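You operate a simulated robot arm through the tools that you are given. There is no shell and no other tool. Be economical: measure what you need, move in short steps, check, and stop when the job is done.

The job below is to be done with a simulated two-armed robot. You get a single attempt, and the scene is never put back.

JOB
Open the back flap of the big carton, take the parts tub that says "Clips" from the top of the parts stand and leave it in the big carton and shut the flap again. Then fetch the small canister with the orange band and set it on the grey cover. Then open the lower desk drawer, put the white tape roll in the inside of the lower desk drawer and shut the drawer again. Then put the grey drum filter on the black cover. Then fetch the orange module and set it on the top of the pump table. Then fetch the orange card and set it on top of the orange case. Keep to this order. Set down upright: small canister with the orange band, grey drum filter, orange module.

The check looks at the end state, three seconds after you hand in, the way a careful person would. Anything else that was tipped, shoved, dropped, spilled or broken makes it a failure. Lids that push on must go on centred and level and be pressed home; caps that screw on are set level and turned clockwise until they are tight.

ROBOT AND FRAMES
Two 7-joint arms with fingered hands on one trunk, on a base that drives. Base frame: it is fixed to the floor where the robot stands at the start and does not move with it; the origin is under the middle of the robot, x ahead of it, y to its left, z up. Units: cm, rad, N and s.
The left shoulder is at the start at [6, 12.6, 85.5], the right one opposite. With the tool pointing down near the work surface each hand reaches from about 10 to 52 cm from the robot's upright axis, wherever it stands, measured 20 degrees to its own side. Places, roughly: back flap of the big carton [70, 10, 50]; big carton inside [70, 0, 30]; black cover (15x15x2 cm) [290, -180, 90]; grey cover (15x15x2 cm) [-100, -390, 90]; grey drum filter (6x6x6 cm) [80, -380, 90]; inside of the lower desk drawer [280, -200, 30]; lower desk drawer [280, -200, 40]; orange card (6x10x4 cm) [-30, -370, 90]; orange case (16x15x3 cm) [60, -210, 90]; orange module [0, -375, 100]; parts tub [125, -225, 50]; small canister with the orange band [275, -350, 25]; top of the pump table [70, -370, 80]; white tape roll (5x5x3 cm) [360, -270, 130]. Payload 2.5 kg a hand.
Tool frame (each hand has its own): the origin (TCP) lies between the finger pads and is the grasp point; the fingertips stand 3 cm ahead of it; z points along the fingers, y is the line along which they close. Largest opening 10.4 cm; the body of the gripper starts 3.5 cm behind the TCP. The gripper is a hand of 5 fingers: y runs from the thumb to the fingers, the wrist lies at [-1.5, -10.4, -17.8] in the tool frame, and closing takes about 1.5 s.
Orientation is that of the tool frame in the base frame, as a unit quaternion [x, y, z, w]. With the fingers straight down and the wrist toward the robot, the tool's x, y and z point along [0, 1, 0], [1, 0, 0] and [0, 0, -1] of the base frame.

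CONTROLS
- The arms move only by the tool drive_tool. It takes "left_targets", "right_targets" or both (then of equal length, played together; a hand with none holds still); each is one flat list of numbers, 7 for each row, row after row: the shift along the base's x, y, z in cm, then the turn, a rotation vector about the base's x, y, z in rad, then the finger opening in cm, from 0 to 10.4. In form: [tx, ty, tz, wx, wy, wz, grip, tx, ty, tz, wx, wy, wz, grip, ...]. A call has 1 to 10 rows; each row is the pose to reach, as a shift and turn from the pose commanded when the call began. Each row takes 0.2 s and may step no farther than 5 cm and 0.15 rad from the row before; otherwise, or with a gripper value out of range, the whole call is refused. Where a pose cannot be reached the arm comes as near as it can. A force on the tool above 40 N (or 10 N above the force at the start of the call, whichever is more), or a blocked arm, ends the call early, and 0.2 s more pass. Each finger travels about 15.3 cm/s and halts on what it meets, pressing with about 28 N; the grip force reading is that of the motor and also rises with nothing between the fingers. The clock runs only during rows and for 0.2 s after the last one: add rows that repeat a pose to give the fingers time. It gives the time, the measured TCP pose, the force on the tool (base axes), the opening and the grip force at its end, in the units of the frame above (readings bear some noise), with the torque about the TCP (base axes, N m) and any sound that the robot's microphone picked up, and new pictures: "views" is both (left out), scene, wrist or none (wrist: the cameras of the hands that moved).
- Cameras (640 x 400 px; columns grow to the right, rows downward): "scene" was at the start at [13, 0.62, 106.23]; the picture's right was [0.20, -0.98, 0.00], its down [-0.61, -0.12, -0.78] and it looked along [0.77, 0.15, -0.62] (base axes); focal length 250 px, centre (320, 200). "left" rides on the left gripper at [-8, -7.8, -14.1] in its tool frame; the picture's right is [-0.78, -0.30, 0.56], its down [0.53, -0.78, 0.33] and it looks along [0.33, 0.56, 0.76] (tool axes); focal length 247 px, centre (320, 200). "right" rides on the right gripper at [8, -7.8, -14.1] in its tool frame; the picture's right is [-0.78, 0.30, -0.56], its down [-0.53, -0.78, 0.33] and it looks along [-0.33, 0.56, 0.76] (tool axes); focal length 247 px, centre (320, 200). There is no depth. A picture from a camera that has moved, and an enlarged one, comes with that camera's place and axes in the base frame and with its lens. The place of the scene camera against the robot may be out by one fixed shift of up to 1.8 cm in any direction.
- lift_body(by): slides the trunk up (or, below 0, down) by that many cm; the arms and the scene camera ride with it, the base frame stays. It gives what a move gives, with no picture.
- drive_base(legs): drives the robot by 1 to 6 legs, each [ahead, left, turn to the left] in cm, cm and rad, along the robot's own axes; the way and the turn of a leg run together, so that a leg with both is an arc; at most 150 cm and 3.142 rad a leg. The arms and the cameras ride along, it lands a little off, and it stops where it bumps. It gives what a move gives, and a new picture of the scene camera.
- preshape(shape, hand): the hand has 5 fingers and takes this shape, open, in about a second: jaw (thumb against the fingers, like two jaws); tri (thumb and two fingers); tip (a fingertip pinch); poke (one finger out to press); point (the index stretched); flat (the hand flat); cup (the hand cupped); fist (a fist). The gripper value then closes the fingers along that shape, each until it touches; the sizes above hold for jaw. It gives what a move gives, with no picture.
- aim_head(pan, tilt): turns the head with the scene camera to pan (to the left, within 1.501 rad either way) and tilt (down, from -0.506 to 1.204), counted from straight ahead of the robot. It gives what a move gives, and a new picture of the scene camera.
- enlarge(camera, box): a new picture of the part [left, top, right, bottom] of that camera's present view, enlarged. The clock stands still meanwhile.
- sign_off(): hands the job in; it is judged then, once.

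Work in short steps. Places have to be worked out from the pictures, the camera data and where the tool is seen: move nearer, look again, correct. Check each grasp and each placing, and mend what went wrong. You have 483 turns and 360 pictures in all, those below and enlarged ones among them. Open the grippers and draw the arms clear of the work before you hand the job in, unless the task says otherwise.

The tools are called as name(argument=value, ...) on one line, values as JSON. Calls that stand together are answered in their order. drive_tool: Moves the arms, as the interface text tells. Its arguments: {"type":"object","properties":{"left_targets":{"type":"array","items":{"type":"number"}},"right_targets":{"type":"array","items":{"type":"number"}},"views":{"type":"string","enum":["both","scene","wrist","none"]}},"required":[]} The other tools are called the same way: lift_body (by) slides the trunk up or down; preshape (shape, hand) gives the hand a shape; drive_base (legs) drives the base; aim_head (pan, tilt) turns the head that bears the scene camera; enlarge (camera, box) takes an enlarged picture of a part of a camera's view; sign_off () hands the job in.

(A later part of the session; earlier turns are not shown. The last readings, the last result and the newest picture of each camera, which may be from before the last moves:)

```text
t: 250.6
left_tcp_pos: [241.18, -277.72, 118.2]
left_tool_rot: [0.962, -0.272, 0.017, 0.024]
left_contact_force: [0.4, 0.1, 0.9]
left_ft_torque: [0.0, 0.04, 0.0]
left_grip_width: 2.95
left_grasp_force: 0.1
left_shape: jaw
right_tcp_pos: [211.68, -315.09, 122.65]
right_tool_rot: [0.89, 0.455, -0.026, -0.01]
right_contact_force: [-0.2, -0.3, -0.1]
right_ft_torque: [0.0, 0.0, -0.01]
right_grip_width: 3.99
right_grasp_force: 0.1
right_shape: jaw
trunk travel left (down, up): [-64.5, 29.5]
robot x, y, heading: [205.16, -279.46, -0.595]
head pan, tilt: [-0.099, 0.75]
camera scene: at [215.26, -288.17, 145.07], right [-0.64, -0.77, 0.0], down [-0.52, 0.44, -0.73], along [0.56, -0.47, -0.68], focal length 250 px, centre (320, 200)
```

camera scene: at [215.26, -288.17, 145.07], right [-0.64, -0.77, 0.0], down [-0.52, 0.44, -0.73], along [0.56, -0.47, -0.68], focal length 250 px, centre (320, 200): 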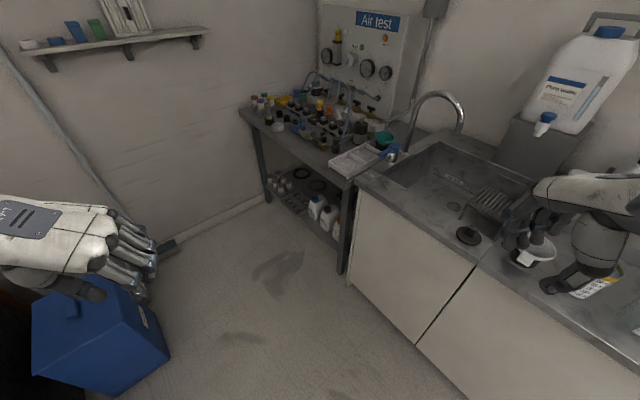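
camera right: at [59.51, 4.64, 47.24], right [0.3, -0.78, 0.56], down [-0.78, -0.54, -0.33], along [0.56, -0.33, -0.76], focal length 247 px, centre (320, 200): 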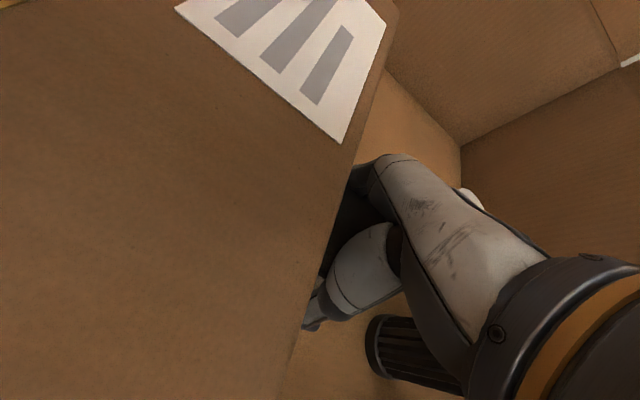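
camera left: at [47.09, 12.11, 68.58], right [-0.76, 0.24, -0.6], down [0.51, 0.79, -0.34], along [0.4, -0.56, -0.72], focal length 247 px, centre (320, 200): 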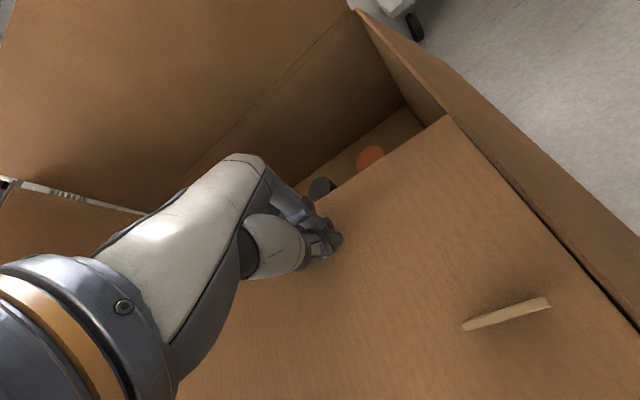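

enlarge(camera="scene", box=[230, 80, 410, 280])

enlarge(camera="scene", box=[10, 0, 220, 80])

```text
2.00 times, centred on (320, 180) of scene
camera zoom: at [215.26, -288.17, 145.07], right [-0.64, -0.77, 0.0], down [-0.52, 0.44, -0.73], along [0.56, -0.47, -0.68], focal length 500 px, centre (320, 240)
```

zoom: 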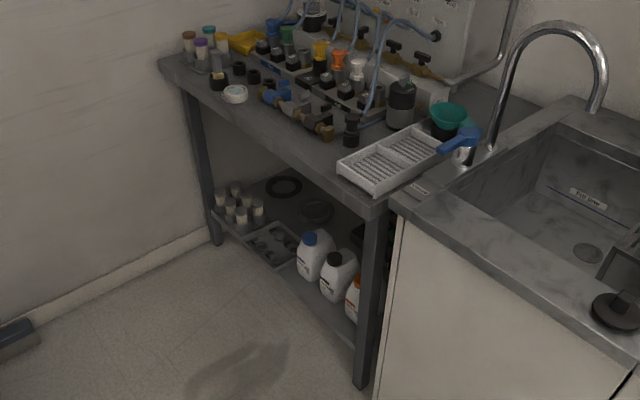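

```text
3.05 times, centred on (115, 40) of scene
camera zoom: at [215.26, -288.17, 145.07], right [-0.64, -0.77, 0.0], down [-0.52, 0.44, -0.73], along [0.56, -0.47, -0.68], focal length 762 px, centre (945, 688)
```

zoom: 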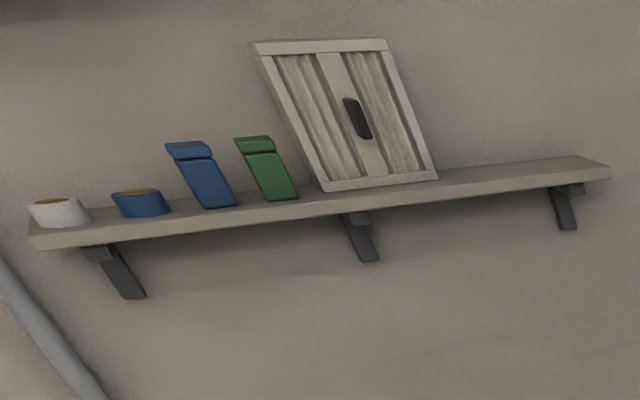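

The tape roll is on the wall shelf's left end; the canisters are on the corner bench's lower shelf (front edge y≈−355, x 272–362). I move in front of it, facing −y, and lower the trunk for a better look.

drive_base(legs=[[73.3, 30.9, 0], [0, 0, -0.976]])

lift_body(by=-36)

aim_head(pan=0, tilt=0.7)

```text
t: 257.3
left_tcp_pos: [304.23, -323.28, 118.18]
left_tool_rot: [0.726, -0.687, 0.003, 0.029]
left_contact_force: [0.1, 0.0, -0.1]
left_ft_torque: [-0.01, -0.01, 0.0]
left_grip_width: 2.95
left_grasp_force: 0.1
left_shape: jaw
right_tcp_pos: [256.9, -320.37, 122.58]
right_tool_rot: [1.0, -0.009, -0.019, -0.02]
right_contact_force: [0.9, 0.1, 0.6]
right_ft_torque: [-0.01, 0.0, -0.04]
right_grip_width: 4.03
right_grasp_force: 0.2
right_shape: jaw
trunk travel left (down, up): [-64.5, 29.5]
robot x, y, heading: [282.14, -294.57, -1.568]
head pan, tilt: [-0.099, 0.75]
camera scene: at [282.03, -307.9, 145.07], right [-1.0, 0.09, 0.0], down [0.06, 0.68, -0.73], along [-0.07, -0.73, -0.68], focal length 250 px, centre (320, 200)
```

scene: 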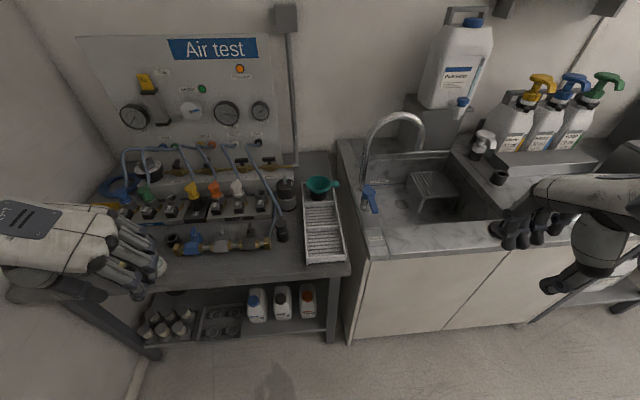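

```text
t: 260.8
left_tcp_pos: [304.26, -323.25, 82.07]
left_tool_rot: [0.726, -0.687, 0.004, 0.029]
left_contact_force: [-0.3, 0.9, -0.2]
left_ft_torque: [0.0, 0.03, 0.02]
left_grip_width: 2.97
left_grasp_force: 0.0
left_shape: jaw
right_tcp_pos: [256.79, -320.41, 86.6]
right_tool_rot: [1.0, -0.009, -0.019, -0.022]
right_contact_force: [-0.1, -0.5, -0.8]
right_ft_torque: [-0.04, 0.02, -0.02]
right_grip_width: 4.03
right_grasp_force: 0.0
right_shape: jaw
trunk travel left (down, up): [-28.5, 65.5]
robot x, y, heading: [281.66, -294.76, -1.564]
head pan, tilt: [-0.099, 0.75]
```

```text
t: 261.4
left_tcp_pos: [304.16, -323.23, 82.09]
left_tool_rot: [0.726, -0.687, 0.004, 0.029]
left_contact_force: [-0.4, 0.5, -0.2]
left_ft_torque: [-0.04, -0.02, -0.01]
left_grip_width: 2.95
left_grasp_force: 0.0
left_shape: jaw
right_tcp_pos: [256.69, -320.23, 86.71]
right_tool_rot: [1.0, -0.009, -0.019, -0.021]
right_contact_force: [0.5, 0.8, 0.1]
right_ft_torque: [0.05, 0.03, 0.0]
right_grip_width: 4.0
right_grasp_force: 0.1
right_shape: jaw
trunk travel left (down, up): [-28.5, 65.5]
robot x, y, heading: [281.87, -294.72, -1.564]
head pan, tilt: [0.0, 0.7]
camera scene: at [282.86, -308.14, 109.49], right [-1.0, -0.01, 0.0], down [0.0, 0.64, -0.76], along [0.01, -0.76, -0.64], focal length 250 px, centre (320, 200)
```

scene: 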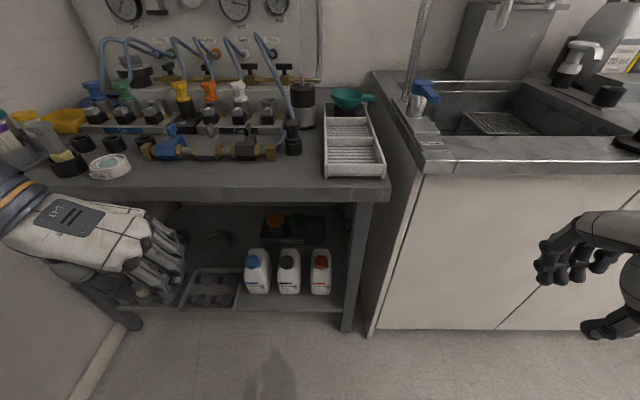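

enlarge(camera="scene", box=[170, 190, 370, 320])

enlarge(camera="left", box=[0, 0, 640, 400])

```text
3.08 times, centred on (270, 255) of scene
camera zoom: at [282.86, -308.14, 109.49], right [-1.0, -0.01, 0.0], down [0.0, 0.64, -0.76], along [0.01, -0.76, -0.64], focal length 770 px, centre (474, 31)
```

zoom: 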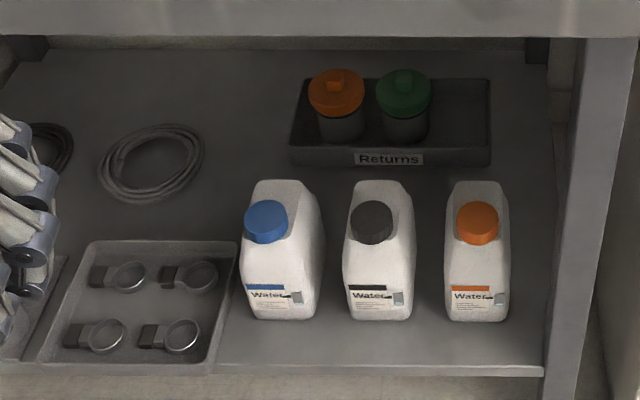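

```text
1.00 times, centred on (320, 200) of left (not enlarged: the box is as wide or as high as the picture)
camera zoom: at [311.82, -314.17, 95.53], right [0.23, 0.76, -0.6], down [0.79, -0.51, -0.34], along [-0.56, -0.4, -0.72], focal length 247 px, centre (320, 200)
```

zoom: 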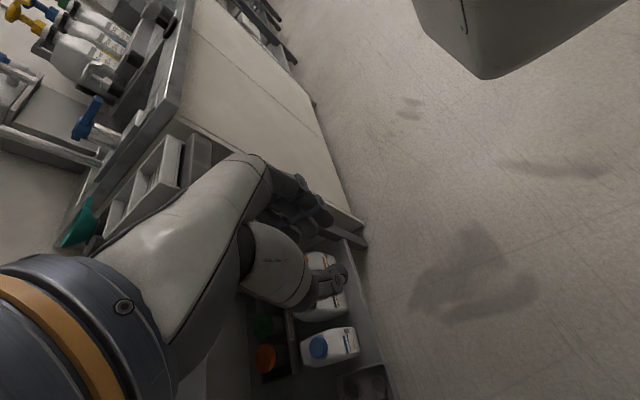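

The right-hand "Water" canister carries the orange band (≈x 283.5, y −366, base z≈14, top ≈30). I turn the right hand to point forward (−y) closing along x, in free space first.

drive_tool(right_targets=[0, 0, 0, -0.085, 0.085, 0.085, 5, 0, 0, 0, -0.17, 0.17, 0.17, 6, 0, 0, 0, -0.255, 0.255, 0.255, 7, 0, 0, 0, -0.34, 0.34, 0.34, 8, 0, 0, 0, -0.425, 0.425, 0.425, 9, 0, 0, 0, -0.51, 0.51, 0.51, 10, 0, 0, 0, -0.595, 0.595, 0.595, 10.4, 0, 0, 0, -0.68, 0.68, 0.68, 10.4, 0, 0, 0, -0.765, 0.765, 0.765, 10.4, 0, 0, 0, -0.85, 0.85, 0.85, 10.4], views="none")

drive_tool(right_targets=[0, 0, -2, -0.085, 0.085, 0.085, 10.4, 0, 0, -4, -0.17, 0.17, 0.17, 10.4, 0, 0, -6, -0.255, 0.255, 0.255, 10.4, 0, 0, -8, -0.34, 0.34, 0.34, 10.4, 0, 0, -10, -0.36, 0.36, 0.36, 10.4], views="both")

```text
t: 263.0
left_tcp_pos: [304.17, -323.23, 82.1]
left_tool_rot: [0.726, -0.687, 0.004, 0.03]
left_contact_force: [-0.2, 0.2, 0.4]
left_ft_torque: [0.0, -0.02, 0.0]
left_grip_width: 2.94
left_grasp_force: 0.1
left_shape: jaw
right_tcp_pos: [255.62, -319.04, 92.77]
right_tool_rot: [0.912, 0.289, -0.246, 0.152]
right_contact_force: [0.3, 0.0, -0.1]
right_ft_torque: [-0.01, -0.03, 0.01]
right_grip_width: 10.4
right_grasp_force: 0.0
right_shape: jaw
right hand out of reach, approached as far as the arm can: row 1, 2, 3, 4, 5, 6, 7
trunk travel left (down, up): [-28.5, 65.5]
robot x, y, heading: [282.16, -294.47, -1.563]
head pan, tilt: [0.0, 0.7]
stopped in row 7 (right hand): the arm was blocked; the commanded pose is now the measured one
```

```text
t: 263.5
left_tcp_pos: [304.25, -323.26, 82.18]
left_tool_rot: [0.726, -0.687, 0.004, 0.03]
left_contact_force: [-0.2, 0.1, -0.6]
left_ft_torque: [-0.01, 0.01, -0.01]
left_grip_width: 2.97
left_grasp_force: 0.0
left_shape: jaw
right_tcp_pos: [256.62, -313.19, 88.35]
right_tool_rot: [0.891, 0.397, -0.219, 0.002]
right_contact_force: [-0.3, -0.6, -0.3]
right_ft_torque: [-0.01, -0.03, 0.0]
right_grip_width: 10.36
right_grasp_force: 0.0
right_shape: jaw
right hand out of reach, approached as far as the arm can: row 1, 2
trunk travel left (down, up): [-28.5, 65.5]
robot x, y, heading: [282.2, -294.45, -1.563]
head pan, tilt: [0.0, 0.7]
stopped in row 2 (right hand): the arm was blocked; the commanded pose is now the measured one
camera scene: at [282.86, -308.15, 109.49], right [-1.0, -0.01, 0.0], down [-0.01, 0.64, -0.76], along [0.01, -0.76, -0.64], focal length 250 px, centre (320, 200)
camera right: at [261.29, -299.71, 99.36], right [-0.03, -0.65, 0.76], down [-0.99, 0.1, 0.04], along [-0.1, -0.75, -0.65], focal length 247 px, centre (320, 200)
```

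scene: 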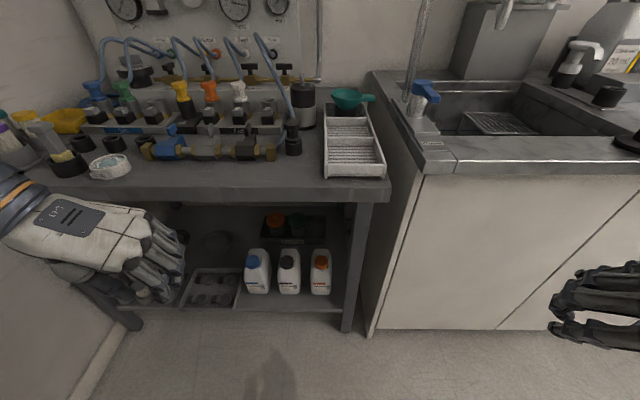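
right: 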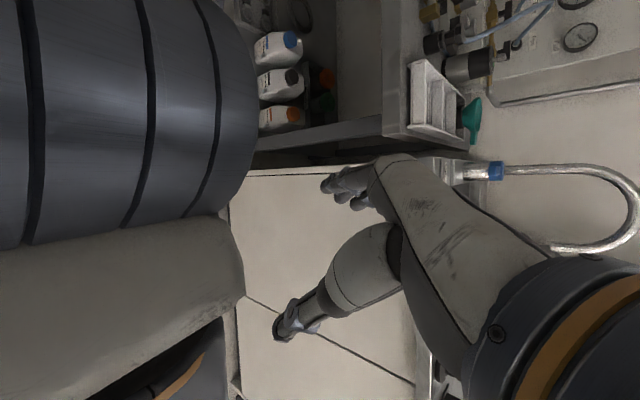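

The arm is too folded for this turn. I back the base up 15 cm, extend the hand forward and down, then turn.

drive_base(legs=[[-14, 0, 0]])

drive_tool(right_targets=[0, -3, -3, 0, 0, 0, 8, 0, -6, -6, 0, 0, 0, 8, 0, -9, -9, 0, 0, 0, 8, 0, -12, -12, 0, 0, 0, 8, 0, -15, -15, 0, 0, 0, 8, 0, -18, -18, 0, 0, 0, 8, 0, -20, -21, 0, 0, 0, 8], views="none")

```text
t: 264.9
left_tcp_pos: [304.18, -309.34, 82.07]
left_tool_rot: [0.726, -0.687, 0.003, 0.029]
left_contact_force: [0.7, 0.3, -0.2]
left_ft_torque: [0.0, 0.0, 0.0]
left_grip_width: 2.96
left_grasp_force: 0.0
left_shape: jaw
right_tcp_pos: [256.49, -299.29, 88.27]
right_tool_rot: [0.891, 0.397, -0.219, 0.002]
right_contact_force: [0.0, 0.6, -0.2]
right_ft_torque: [-0.01, -0.04, 0.02]
right_grip_width: 10.41
right_grasp_force: 0.0
right_shape: jaw
trunk travel left (down, up): [-28.5, 65.5]
robot x, y, heading: [281.96, -280.76, -1.561]
head pan, tilt: [0.0, 0.7]
camera scene: at [282.76, -294.16, 109.49], right [-1.0, -0.01, 0.0], down [-0.01, 0.64, -0.76], along [0.01, -0.76, -0.64], focal length 250 px, centre (320, 200)
```

scene: 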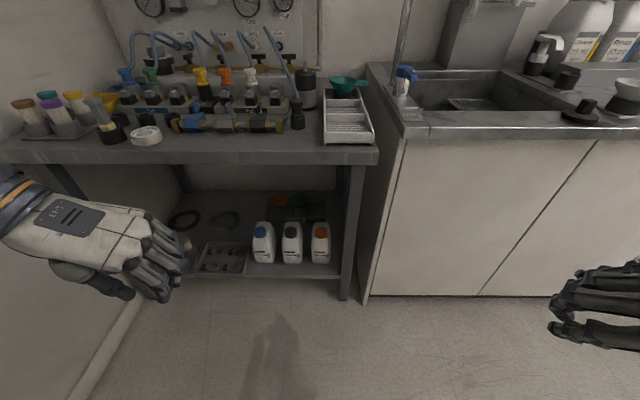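

```text
t: 266.5
left_tcp_pos: [304.18, -309.27, 82.06]
left_tool_rot: [0.727, -0.687, 0.004, 0.029]
left_contact_force: [0.4, 0.4, 0.1]
left_ft_torque: [-0.01, -0.01, -0.02]
left_grip_width: 2.97
left_grasp_force: 0.0
left_shape: jaw
right_tcp_pos: [256.73, -319.07, 66.93]
right_tool_rot: [0.891, 0.396, -0.221, 0.001]
right_contact_force: [-0.1, -0.7, 0.2]
right_ft_torque: [0.02, 0.01, 0.04]
right_grip_width: 7.99
right_grasp_force: 0.1
right_shape: jaw
right hand out of reach, approached as far as the arm can: row 1, 2, 3, 4, 5, 6, 7
trunk travel left (down, up): [-28.5, 65.5]
robot x, y, heading: [281.94, -280.53, -1.558]
head pan, tilt: [0.0, 0.7]
```

Now I rotate the hand to point forward (computed remaining turn 1.43 rad).

drive_tool(right_targets=[0.5, -1, 0, -0.122, 0.031, 0.082, 9, 1, -2, 0, -0.244, 0.063, 0.163, 10, 1.5, -3, 0, -0.365, 0.094, 0.245, 10.4, 2, -4, 0, -0.487, 0.126, 0.327, 10.4, 2.5, -5, 0, -0.609, 0.157, 0.409, 10.4, 3, -6, 0, -0.731, 0.188, 0.49, 10.4, 3.5, -7, 0, -0.853, 0.22, 0.572, 10.4, 4, -8, 0, -0.974, 0.251, 0.654, 10.4, 4.5, -9, 0, -1.096, 0.283, 0.735, 10.4, 5, -10, 0, -1.163, 0.3, 0.78, 10.4], views="both")

```text
t: 268.7
left_tcp_pos: [304.11, -309.25, 82.09]
left_tool_rot: [0.726, -0.687, 0.004, 0.029]
left_contact_force: [-0.7, -0.6, -0.2]
left_ft_torque: [0.03, 0.03, 0.0]
left_grip_width: 2.97
left_grasp_force: 0.2
left_shape: jaw
right_tcp_pos: [267.62, -329.42, 90.86]
right_tool_rot: [0.538, 0.527, -0.475, 0.455]
right_contact_force: [-0.7, 0.6, -0.3]
right_ft_torque: [-0.02, 0.03, -0.05]
right_grip_width: 10.38
right_grasp_force: 0.1
right_shape: jaw
right hand out of reach, approached as far as the arm can: row 4, 5, 6, 7, 8, 9, 10
trunk travel left (down, up): [-28.5, 65.5]
robot x, y, heading: [282.03, -280.4, -1.564]
head pan, tilt: [0.0, 0.7]
camera scene: at [282.78, -294.21, 109.49], right [-1.0, -0.01, 0.0], down [-0.01, 0.64, -0.76], along [0.01, -0.76, -0.64], focal length 250 px, centre (320, 200)
camera right: at [260.33, -314.06, 85.12], right [0.32, 0.44, 0.84], down [-0.78, -0.38, 0.49], along [0.54, -0.81, 0.22], focal length 247 px, centre (320, 200)
```

scene: 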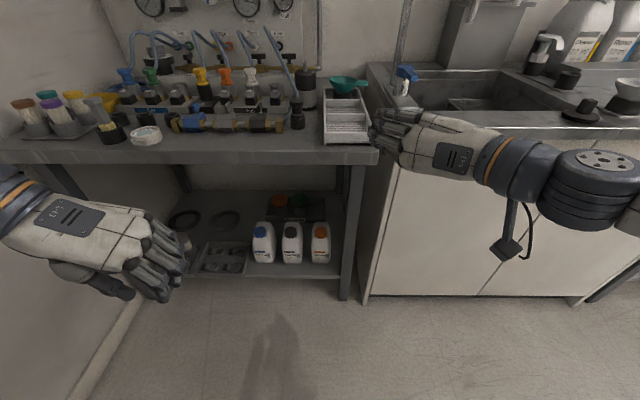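
right: 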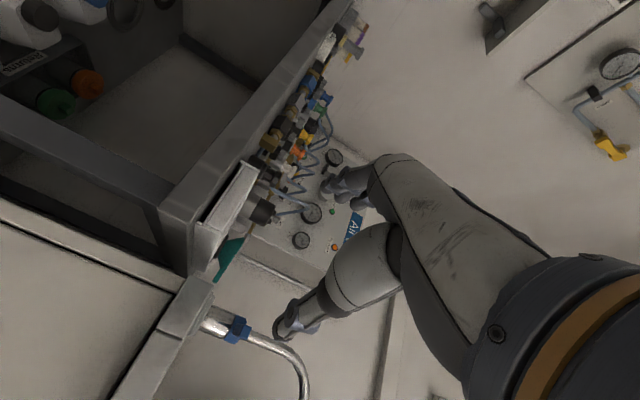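

The hand now points forward. I lower the trunk and tilt the fingers about 35° down for a better approach under the bench.

lift_body(by=-26)

drive_tool(right_targets=[1, 0, -1, 0.12, 0, 0, 10.4, 2, 0, -3, 0.24, 0, 0, 10.4, 3, 0, -5, 0.36, 0, 0, 10.4, 4, 0, -8, 0.476, 0, 0, 10.4, 6, 0, -12, 0.476, 0, 0, 10.4, 8, 0, -16, 0.476, 0, 0, 10.4, 10, 0, -20, 0.476, 0, 0, 10.4, 12, 0, -24, 0.476, 0, 0, 10.4], views="both")

```text
t: 271.3
left_tcp_pos: [304.14, -309.21, 56.19]
left_tool_rot: [0.726, -0.687, 0.004, 0.029]
left_contact_force: [-1.3, -0.8, 0.5]
left_ft_torque: [-0.01, -0.03, -0.01]
left_grip_width: 2.97
left_grasp_force: 0.1
left_shape: jaw
right_tcp_pos: [267.7, -329.35, 65.04]
right_tool_rot: [0.538, 0.527, -0.474, 0.456]
right_contact_force: [-0.2, -0.7, -0.5]
right_ft_torque: [0.0, 0.0, -0.02]
right_grip_width: 10.45
right_grasp_force: 0.1
right_shape: jaw
trunk travel left (down, up): [-2.5, 91.5]
robot x, y, heading: [282.19, -280.95, -1.563]
head pan, tilt: [0.0, 0.7]
```

```text
t: 273.1
left_tcp_pos: [304.15, -309.21, 56.24]
left_tool_rot: [0.726, -0.687, 0.004, 0.029]
left_contact_force: [0.0, 0.5, 0.5]
left_ft_torque: [0.05, 0.0, 0.02]
left_grip_width: 2.97
left_grasp_force: 0.1
left_shape: jaw
right_tcp_pos: [279.43, -329.92, 41.86]
right_tool_rot: [0.631, 0.624, -0.336, 0.315]
right_contact_force: [0.7, 0.4, 0.6]
right_ft_torque: [0.04, -0.06, -0.02]
right_grip_width: 10.42
right_grasp_force: 0.1
right_shape: jaw
right hand out of reach, approached as far as the arm can: row 2, 3, 4, 8
trunk travel left (down, up): [-2.5, 91.5]
robot x, y, heading: [282.23, -280.35, -1.557]
head pan, tilt: [0.0, 0.7]
camera scene: at [282.76, -294.15, 83.5], right [-1.0, -0.01, 0.0], down [-0.01, 0.64, -0.77], along [0.01, -0.76, -0.64], focal length 250 px, centre (320, 200)
camera right: at [272.05, -313.53, 43.67], right [0.32, 0.0, 0.95], down [-0.78, -0.56, 0.26], along [0.53, -0.83, -0.18], focal length 247 px, centre (320, 200)
```

scene: 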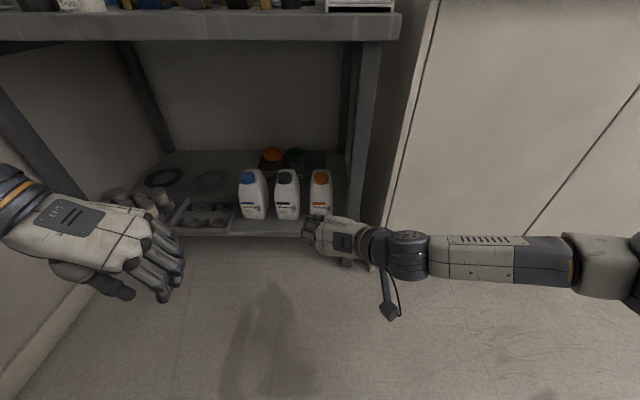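
right: 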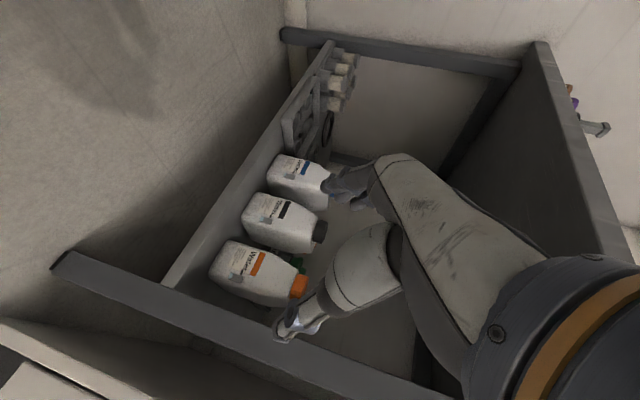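

Canister: centre ≈[283.2, −364, 27], shelf z≈18, about 8 cm wide. I drive 18 cm nearer and align the hand.

drive_base(legs=[[18, 3, 0]])

drive_tool(right_targets=[0, 1, -3, 0, 0, 0, 10.4, 0.5, 2, -6, 0, 0, 0, 10.4, 0.8, 2, -9, 0, 0, 0, 10.4, 1, 2, -12, 0, 0, 0, 10.4], views="both")

```text
t: 274.6
left_tcp_pos: [307.2, -327.03, 56.14]
left_tool_rot: [0.727, -0.686, 0.004, 0.029]
left_contact_force: [0.3, 0.0, -0.5]
left_ft_torque: [-0.02, 0.03, -0.04]
left_grip_width: 3.0
left_grasp_force: 0.0
left_shape: jaw
right_tcp_pos: [282.54, -347.51, 41.76]
right_tool_rot: [0.631, 0.625, -0.335, 0.314]
right_contact_force: [-0.1, 0.0, -0.4]
right_ft_torque: [0.01, 0.0, 0.01]
right_grip_width: 10.39
right_grasp_force: 0.1
right_shape: jaw
trunk travel left (down, up): [-2.5, 91.5]
robot x, y, heading: [285.37, -299.0, -1.559]
head pan, tilt: [0.0, 0.7]
camera scene: at [285.9, -311.93, 83.5], right [-1.0, -0.01, 0.0], down [-0.01, 0.64, -0.76], along [0.01, -0.76, -0.64], focal length 250 px, centre (320, 200)
```

scene: 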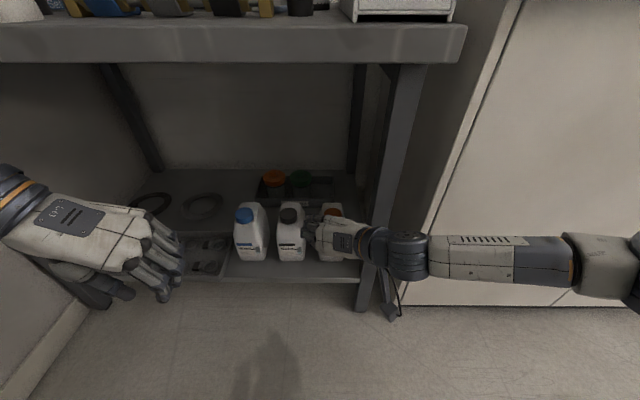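

```text
t: 275.6
left_tcp_pos: [307.29, -326.98, 56.1]
left_tool_rot: [0.727, -0.686, 0.005, 0.029]
left_contact_force: [-0.2, 0.2, -0.1]
left_ft_torque: [0.0, -0.02, 0.0]
left_grip_width: 2.97
left_grasp_force: 0.1
left_shape: jaw
right_tcp_pos: [282.64, -347.73, 41.71]
right_tool_rot: [0.631, 0.625, -0.336, 0.314]
right_contact_force: [-0.1, 0.2, -0.5]
right_ft_torque: [0.0, 0.04, 0.0]
right_grip_width: 10.38
right_grasp_force: 0.1
right_shape: jaw
right hand out of reach, approached as far as the arm can: row 1, 2, 3, 4
trunk travel left (down, up): [-2.5, 91.5]
robot x, y, heading: [285.19, -298.53, -1.567]
head pan, tilt: [0.0, 0.7]
camera scene: at [285.9, -311.93, 83.5], right [-1.0, -0.01, 0.0], down [-0.01, 0.64, -0.76], along [0.01, -0.76, -0.64], focal length 250 px, centre (320, 200)
camera right: at [275.17, -331.28, 43.65], right [0.32, 0.0, 0.95], down [-0.78, -0.56, 0.26], along [0.53, -0.83, -0.18], focal length 247 px, centre (320, 200)
```

scene: 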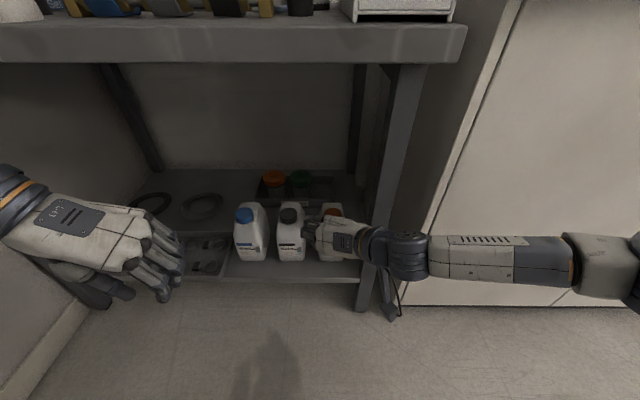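
right: 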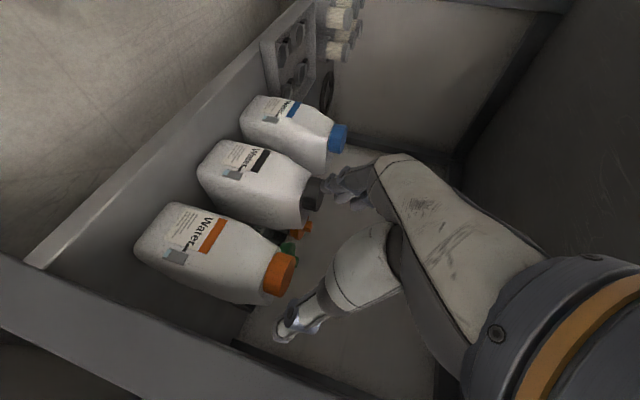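

The right arm can't get lower here (and the bench leg/sink are in its way); the left arm has open space. I draw the right hand back, and turn the left hand to point forward-down.

drive_tool(right_targets=[0, 3, 1, 0, 0, 0, 8, -1, 6, 2, 0, 0, 0, 6, -2, 9, 3, 0, 0, 0, 5, -3, 12, 4, 0, 0, 0, 5, -4, 14, 5, 0, 0, 0, 5], views="none")

drive_base(legs=[[-6, -6, 0]])

drive_tool(left_targets=[-1, -1, 0, -0.14, 0, 0, 5, -2, -2, 0, -0.28, 0, 0, 7, -3, -4, 0, -0.42, 0, 0, 9, -4, -6, -1, -0.56, 0, 0, 10.4, -6, -8, -3, -0.7, 0, 0, 10.4, -8, -10, -5, -0.84, 0, 0, 10.4, -10, -12, -8, -0.96, 0, 0, 10.4, -12, -13, -11, -0.96, 0, 0, 10.4, -14, -14, -14, -0.96, 0, 0, 10.4, -16, -15, -17, -0.96, 0, 0, 10.4], views="both")

```text
t: 276.8
left_tcp_pos: [307.4, -327.09, 56.14]
left_tool_rot: [0.726, -0.687, 0.003, 0.028]
left_contact_force: [-0.6, -0.5, -0.5]
left_ft_torque: [-0.03, -0.01, 0.01]
left_grip_width: 2.97
left_grasp_force: 0.0
left_shape: jaw
right_tcp_pos: [279.32, -337.72, 45.68]
right_tool_rot: [0.631, 0.626, -0.334, 0.313]
right_contact_force: [0.3, 0.4, -1.2]
right_ft_torque: [-0.01, 0.03, -0.01]
right_grip_width: 5.02
right_grasp_force: 0.1
right_shape: jaw
right hand out of reach, approached as far as the arm can: row 4, 5
trunk travel left (down, up): [-2.5, 91.5]
robot x, y, heading: [285.34, -298.35, -1.564]
head pan, tilt: [0.0, 0.7]
```

```text
t: 277.9
left_tcp_pos: [301.26, -321.22, 56.05]
left_tool_rot: [0.726, -0.687, 0.003, 0.028]
left_contact_force: [0.1, 0.1, 0.0]
left_ft_torque: [0.0, 0.01, 0.03]
left_grip_width: 2.95
left_grasp_force: 0.1
left_shape: jaw
right_tcp_pos: [273.3, -331.8, 45.63]
right_tool_rot: [0.631, 0.625, -0.335, 0.314]
right_contact_force: [0.0, 0.5, 0.8]
right_ft_torque: [0.01, 0.0, 0.01]
right_grip_width: 5.04
right_grasp_force: 0.0
right_shape: jaw
trunk travel left (down, up): [-2.5, 91.5]
robot x, y, heading: [278.97, -293.16, -1.569]
head pan, tilt: [0.0, 0.7]
camera scene: at [279.87, -306.06, 83.49], right [-1.0, -0.01, 0.0], down [0.0, 0.64, -0.76], along [0.01, -0.76, -0.64], focal length 250 px, centre (320, 200)
```

scene: 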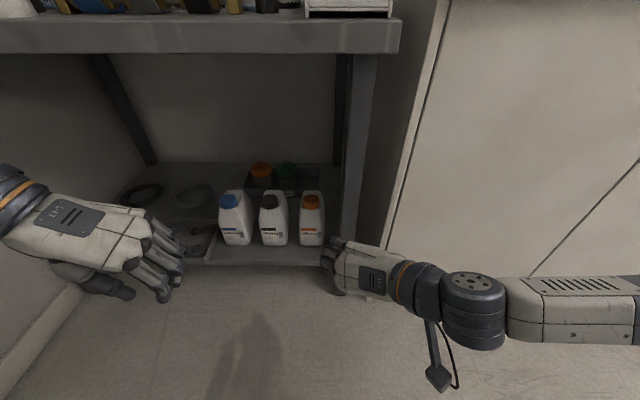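

```text
t: 280.1
left_tcp_pos: [285.25, -336.12, 39.01]
left_tool_rot: [0.63, -0.608, 0.321, 0.362]
left_contact_force: [-0.2, -0.6, 0.5]
left_ft_torque: [0.01, 0.01, -0.03]
left_grip_width: 10.35
left_grasp_force: 0.1
left_shape: jaw
right_tcp_pos: [273.26, -331.88, 45.75]
right_tool_rot: [0.631, 0.626, -0.334, 0.314]
right_contact_force: [0.5, 0.3, 0.5]
right_ft_torque: [0.01, 0.01, -0.04]
right_grip_width: 5.04
right_grasp_force: 0.0
right_shape: jaw
trunk travel left (down, up): [-2.5, 91.5]
robot x, y, heading: [279.0, -292.71, -1.564]
head pan, tilt: [0.0, 0.7]
camera scene: at [279.87, -306.06, 83.5], right [-1.0, -0.01, 0.0], down [0.0, 0.64, -0.76], along [0.01, -0.76, -0.64], focal length 250 px, centre (320, 200)
camera left: at [292.89, -319.94, 39.36], right [0.23, -0.06, -0.97], down [0.79, -0.57, 0.22], along [-0.56, -0.82, -0.09], focal length 247 px, centre (320, 200)
```

scene: 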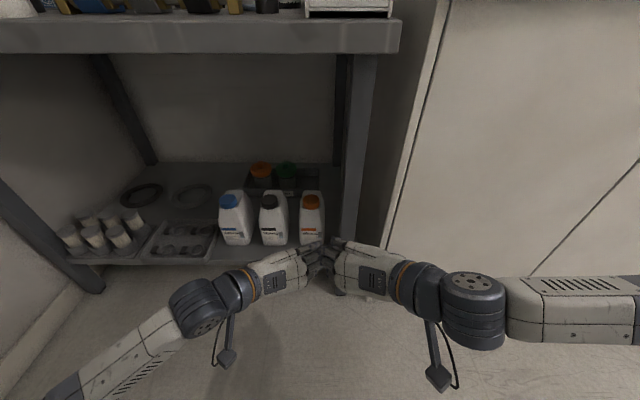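
left: 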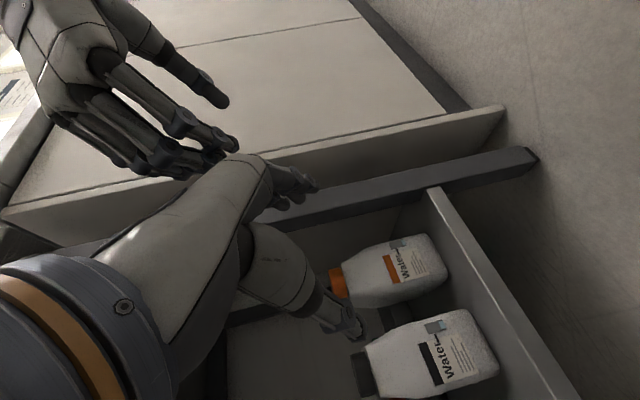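

The left arm reaches well. I withdraw the right hand and bring the left in front of the canister for a closer check.

drive_tool(left_targets=[0, 0, 0, 0, 0, 0, 10.4, 0, 0, 0, 0, 0, 0, 10.4, -0.5, -2, -2, 0, 0, 0, 10.4, -1, -5, -4, 0, 0, 0, 10.4, -2, -8, -6, 0, 0, 0, 10.4, -2.6, -11, -8, 0, 0, 0, 10.4], right_targets=[-2, 2, 2, 0, 0, 0, 5, -4, 4, 4, 0, 0, 0, 5, -6, 6, 6, 0, 0, 0, 5, -8, 8, 8, 0, 0, 0, 5, -10, 9, 10, 0, 0, 0, 5, -12, 10, 12, 0, 0, 0, 5], views="both")

```text
t: 281.5
left_tcp_pos: [282.57, -347.17, 31.19]
left_tool_rot: [0.63, -0.607, 0.32, 0.362]
left_contact_force: [-0.5, -0.1, -0.3]
left_ft_torque: [-0.05, 0.0, 0.0]
left_grip_width: 10.39
left_grasp_force: 0.1
left_shape: jaw
right_tcp_pos: [268.83, -332.7, 52.15]
right_tool_rot: [0.631, 0.625, -0.335, 0.313]
right_contact_force: [0.1, -0.3, 0.0]
right_ft_torque: [0.01, 0.02, 0.02]
right_grip_width: 5.05
right_grasp_force: 0.0
right_shape: jaw
right hand out of reach, approached as far as the arm can: row 1, 2, 3, 4, 5, 6
trunk travel left (down, up): [-2.5, 91.5]
robot x, y, heading: [279.43, -293.11, -1.563]
head pan, tilt: [0.0, 0.7]
camera scene: at [279.87, -306.05, 83.5], right [-1.0, -0.01, 0.0], down [0.0, 0.64, -0.76], along [0.01, -0.76, -0.64], focal length 250 px, centre (320, 200)
camera right: at [261.46, -316.33, 54.15], right [0.32, 0.0, 0.95], down [-0.78, -0.56, 0.26], along [0.53, -0.83, -0.18], focal length 247 px, centre (320, 200)
camera left: at [290.23, -330.98, 31.37], right [0.23, -0.06, -0.97], down [0.79, -0.57, 0.22], along [-0.56, -0.82, -0.09], focal length 247 px, centre (320, 200)
```

scene: 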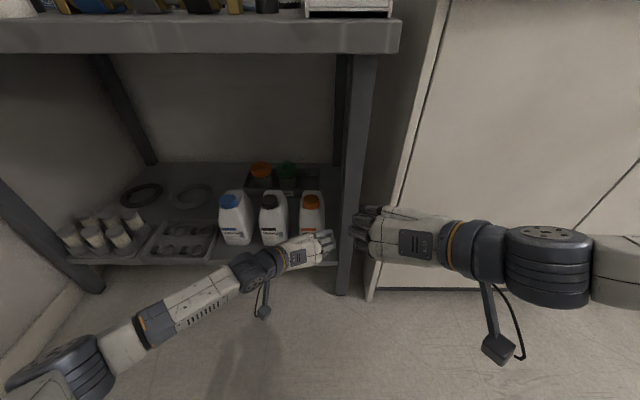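
right: 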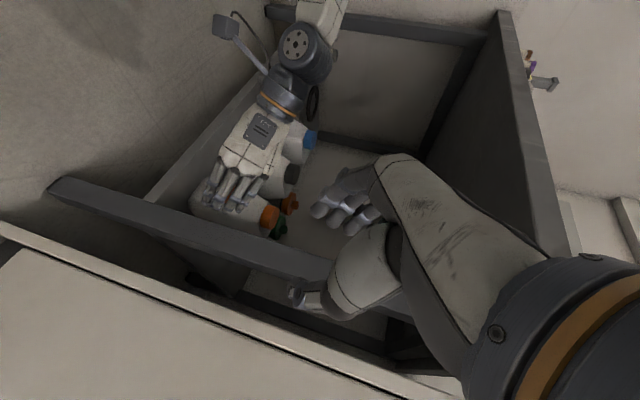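
left: 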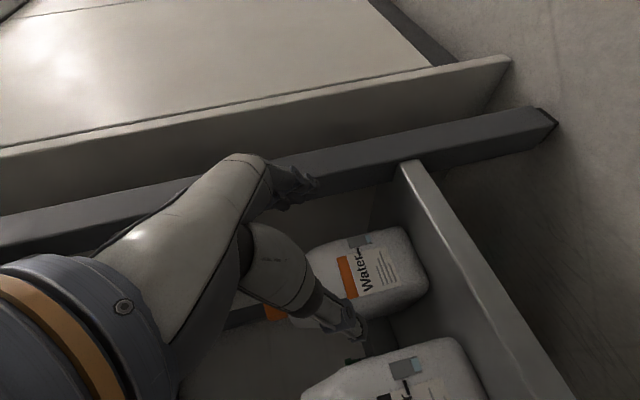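

In the left view the canister is centred on the grasp line. I advance along it to y≈−362, z≈25.

drive_tool(left_targets=[0, -3, -1.3, 0, 0, 0, 10.4, 0, -6, -2.6, 0, 0, 0, 10.4, 0, -9, -3.9, 0, 0, 0, 10.4, 0, -11.5, -5, 0, 0, 0, 10.4], views="both")

```text
t: 282.5
left_tcp_pos: [282.14, -358.57, 26.85]
left_tool_rot: [0.629, -0.608, 0.321, 0.362]
left_contact_force: [0.2, -0.4, 0.5]
left_ft_torque: [0.03, 0.0, -0.01]
left_grip_width: 10.39
left_grasp_force: 0.0
left_shape: jaw
left hand out of reach, approached as far as the arm can: row 4
right_tcp_pos: [268.81, -332.67, 52.2]
right_tool_rot: [0.632, 0.626, -0.334, 0.313]
right_contact_force: [0.5, 0.5, -0.6]
right_ft_torque: [0.0, -0.01, 0.0]
right_grip_width: 5.05
right_grasp_force: 0.0
right_shape: jaw
trunk travel left (down, up): [-2.5, 91.5]
robot x, y, heading: [279.26, -292.92, -1.564]
head pan, tilt: [0.0, 0.7]
camera scene: at [279.88, -306.05, 83.5], right [-1.0, -0.01, 0.0], down [-0.01, 0.64, -0.77], along [0.01, -0.77, -0.64], focal length 250 px, centre (320, 200)
camera left: at [289.84, -342.29, 26.94], right [0.23, -0.06, -0.97], down [0.79, -0.57, 0.22], along [-0.56, -0.82, -0.09], focal length 247 px, centre (320, 200)
```

scene: 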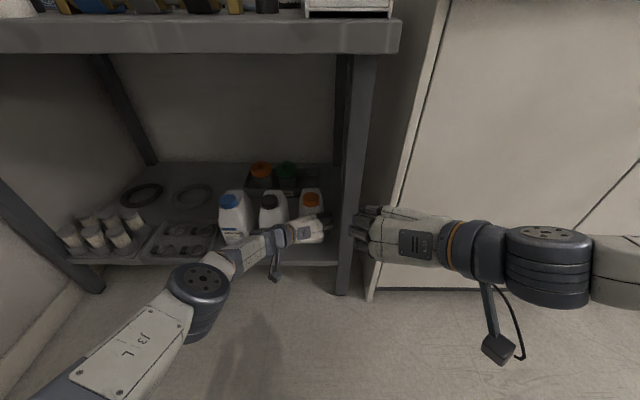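
left: 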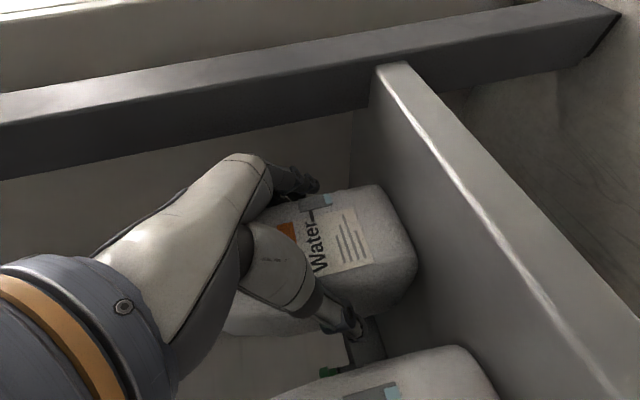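

Fingers straddle the body; the arm is at its limit, so I drive the base 4 cm ahead to seat the grasp.

drive_base(legs=[[3.8, 0, 0]])

drive_tool(left_targets=[0, 0, 0, 0, 0, 0, 8, 0, 0, 0, 0, 0, 0, 6, 0, 0, 0, 0, 0, 0, 5, 0, 0, 0, 0, 0, 0, 5, 0, 0, 0, 0, 0, 0, 5], views="wrist")

```text
t: 283.4
left_tcp_pos: [282.25, -362.26, 26.59]
left_tool_rot: [0.63, -0.608, 0.321, 0.361]
left_contact_force: [-0.1, 0.6, -0.2]
left_ft_torque: [0.0, -0.01, 0.0]
left_grip_width: 10.4
left_grasp_force: 0.1
left_shape: jaw
right_tcp_pos: [268.8, -336.49, 52.11]
right_tool_rot: [0.631, 0.626, -0.334, 0.314]
right_contact_force: [0.0, 0.1, 0.3]
right_ft_torque: [0.0, 0.0, 0.03]
right_grip_width: 5.06
right_grasp_force: 0.1
right_shape: jaw
trunk travel left (down, up): [-2.5, 91.5]
robot x, y, heading: [279.31, -296.26, -1.562]
head pan, tilt: [0.0, 0.7]
camera scene: at [279.9, -309.84, 83.49], right [-1.0, -0.01, 0.0], down [0.0, 0.64, -0.76], along [0.01, -0.76, -0.64], focal length 250 px, centre (320, 200)
```

scene: 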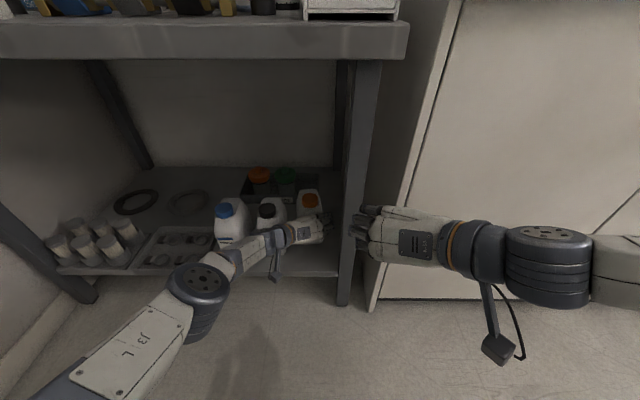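

```text
t: 284.6
left_tcp_pos: [282.24, -362.32, 26.74]
left_tool_rot: [0.63, -0.607, 0.322, 0.361]
left_contact_force: [0.3, 1.2, 1.5]
left_ft_torque: [-0.06, -0.18, 0.07]
left_grip_width: 7.89
left_grasp_force: 27.8
left_shape: jaw
right_tcp_pos: [268.78, -336.5, 52.28]
right_tool_rot: [0.632, 0.625, -0.334, 0.314]
right_contact_force: [0.1, 0.0, 0.5]
right_ft_torque: [-0.02, 0.01, -0.01]
right_grip_width: 5.01
right_grasp_force: 0.0
right_shape: jaw
trunk travel left (down, up): [-2.5, 91.5]
robot x, y, heading: [279.06, -296.05, -1.56]
head pan, tilt: [0.0, 0.7]
camera left: at [289.88, -346.05, 26.88], right [0.23, -0.06, -0.97], down [0.79, -0.57, 0.22], along [-0.56, -0.82, -0.09], focal length 247 px, centre (320, 200)
```

left: 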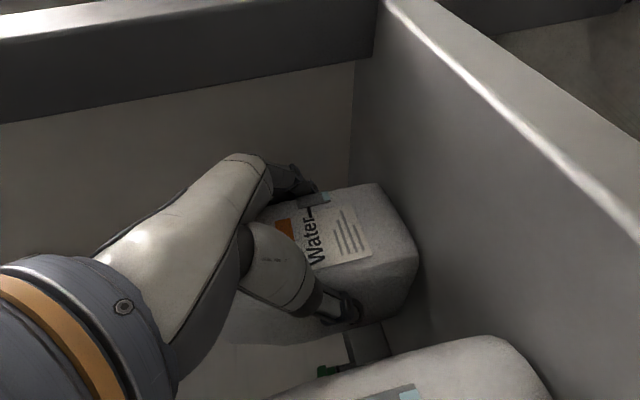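

Gripped at 7.9 cm. I lift with the trunk 8 cm and back out.

lift_body(by=8)

drive_base(legs=[[-25, 0, 0]])

```text
t: 285.8
left_tcp_pos: [282.33, -362.39, 34.58]
left_tool_rot: [0.631, -0.608, 0.321, 0.361]
left_contact_force: [0.2, -0.1, -2.8]
left_ft_torque: [0.14, 0.05, -0.05]
left_grip_width: 7.86
left_grasp_force: 28.0
left_shape: jaw
right_tcp_pos: [268.92, -336.57, 60.12]
right_tool_rot: [0.632, 0.625, -0.335, 0.313]
right_contact_force: [-0.2, -0.1, 0.2]
right_ft_torque: [0.0, 0.03, -0.02]
right_grip_width: 5.03
right_grasp_force: 0.0
right_shape: jaw
trunk travel left (down, up): [-10.5, 83.5]
robot x, y, heading: [279.2, -296.28, -1.561]
head pan, tilt: [0.0, 0.7]
```

```text
t: 287.6
left_tcp_pos: [282.3, -337.5, 34.63]
left_tool_rot: [0.632, -0.606, 0.321, 0.36]
left_contact_force: [0.7, 0.4, -3.1]
left_ft_torque: [0.12, -0.01, 0.0]
left_grip_width: 7.85
left_grasp_force: 28.1
left_shape: jaw
right_tcp_pos: [268.7, -311.65, 60.12]
right_tool_rot: [0.631, 0.626, -0.334, 0.314]
right_contact_force: [0.0, -0.2, -0.6]
right_ft_torque: [-0.03, 0.01, -0.01]
right_grip_width: 5.06
right_grasp_force: 0.1
right_shape: jaw
trunk travel left (down, up): [-10.5, 83.5]
robot x, y, heading: [278.85, -271.26, -1.557]
head pan, tilt: [0.0, 0.7]
camera scene: at [279.72, -285.04, 91.49], right [-1.0, -0.01, 0.0], down [-0.01, 0.64, -0.76], along [0.01, -0.76, -0.64], focal length 250 px, centre (320, 200)
```

scene: 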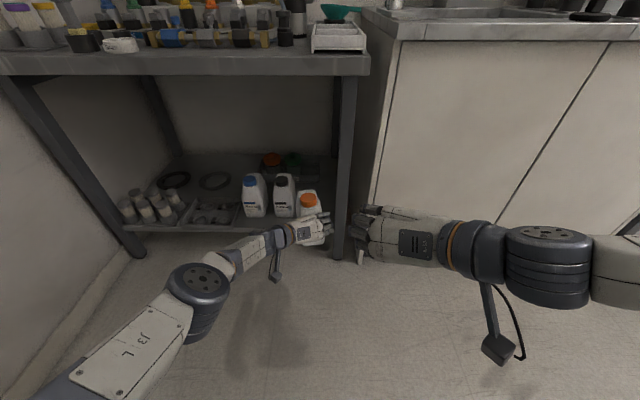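

Canister held (~3 N). I raise the trunk high for carrying, and restore the right arm to a compact tool-down pose.

lift_body(by=40)

lift_body(by=36)

drive_tool(right_targets=[-1, 1, 0, 0.0607, -0.0646, -0.121, 5, -2, 2, 0, 0.121, -0.129, -0.242, 5, -3, 3, 0, 0.182, -0.194, -0.363, 5, -4, 4, 0, 0.243, -0.258, -0.484, 5, -5, 5, 0, 0.303, -0.323, -0.605, 5, -6, 6, 0, 0.364, -0.387, -0.726, 5, -7, 6, 0, 0.425, -0.452, -0.847, 5, -8, 6, 0, 0.485, -0.517, -0.968, 5, -9, 6, 0, 0.546, -0.581, -1.089, 5, -10, 6, 0, 0.607, -0.646, -1.21, 5], left_targets=[0, 2, 0, 0, 0, 0, 5, 0, 4, 0, 0, 0, 0, 5, 0, 6, 0, 0, 0, 0, 5, 0, 8, 0, 0, 0, 0, 5, 0, 10, 0, 0, 0, 0, 5, 0, 12, 0, 0, 0, 0, 5, 1, 13, 0, 0, 0, 0, 5, 2, 14, 0, 0, 0, 0, 5, 3, 15, 0, 0, 0, 0, 5, 4, 16, 0, 0, 0, 0, 5], views="scene")

```text
t: 291.4
left_tcp_pos: [281.99, -336.86, 73.62]
left_tool_rot: [0.633, -0.61, 0.315, 0.357]
left_contact_force: [-2.7, 26.1, -21.8]
left_ft_torque: [0.87, -0.2, 0.14]
left_grip_width: 7.7
left_grasp_force: 28.0
left_shape: jaw
right_tcp_pos: [268.75, -311.57, 100.2]
right_tool_rot: [0.63, 0.626, -0.334, 0.314]
right_contact_force: [0.1, -0.7, 0.3]
right_ft_torque: [0.01, 0.02, 0.0]
right_grip_width: 4.99
right_grasp_force: 0.0
right_shape: jaw
trunk travel left (down, up): [-50.5, 43.5]
robot x, y, heading: [279.08, -271.61, -1.558]
head pan, tilt: [0.0, 0.7]
```

```text
t: 294.9
left_tcp_pos: [282.25, -337.39, 110.57]
left_tool_rot: [0.631, -0.607, 0.322, 0.36]
left_contact_force: [0.0, -0.3, -3.1]
left_ft_torque: [-0.03, 0.01, 0.0]
left_grip_width: 7.72
left_grasp_force: 27.5
left_shape: jaw
right_tcp_pos: [268.73, -311.82, 136.17]
right_tool_rot: [0.63, 0.626, -0.334, 0.314]
right_contact_force: [-0.1, 0.2, -0.1]
right_ft_torque: [-0.01, -0.02, 0.03]
right_grip_width: 5.05
right_grasp_force: 0.0
right_shape: jaw
trunk travel left (down, up): [-86.5, 7.5]
robot x, y, heading: [278.65, -271.49, -1.561]
head pan, tilt: [0.0, 0.7]
```

```text
t: 297.1
left_tcp_pos: [286.23, -321.43, 110.53]
left_tool_rot: [0.632, -0.606, 0.32, 0.361]
left_contact_force: [0.4, -0.1, -2.3]
left_ft_torque: [-0.03, -0.01, -0.02]
left_grip_width: 7.69
left_grasp_force: 28.7
left_shape: jaw
right_tcp_pos: [258.23, -308.25, 136.86]
right_tool_rot: [0.991, 0.11, -0.059, 0.055]
right_contact_force: [-0.2, 0.6, -0.9]
right_ft_torque: [0.01, 0.0, -0.01]
right_grip_width: 5.04
right_grasp_force: 0.1
right_shape: jaw
right hand out of reach, approached as far as the arm can: row 1, 2, 3, 4, 5, 6, 7, 8, 9, 10
trunk travel left (down, up): [-86.5, 7.5]
robot x, y, heading: [279.13, -271.57, -1.563]
head pan, tilt: [0.0, 0.7]
camera scene: at [279.73, -285.0, 167.5], right [-1.0, -0.01, 0.0], down [-0.01, 0.64, -0.77], along [0.01, -0.77, -0.64], focal length 250 px, centre (320, 200)
```

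scene: 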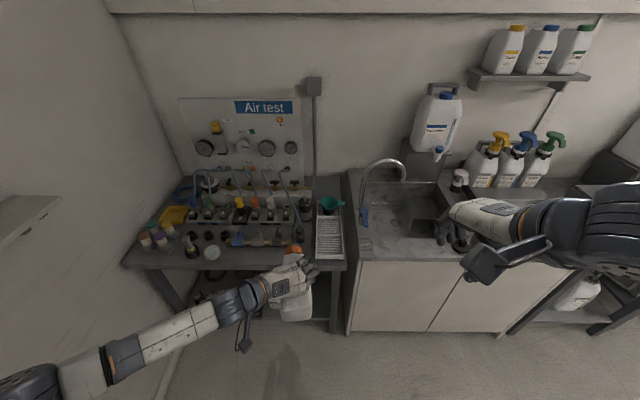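

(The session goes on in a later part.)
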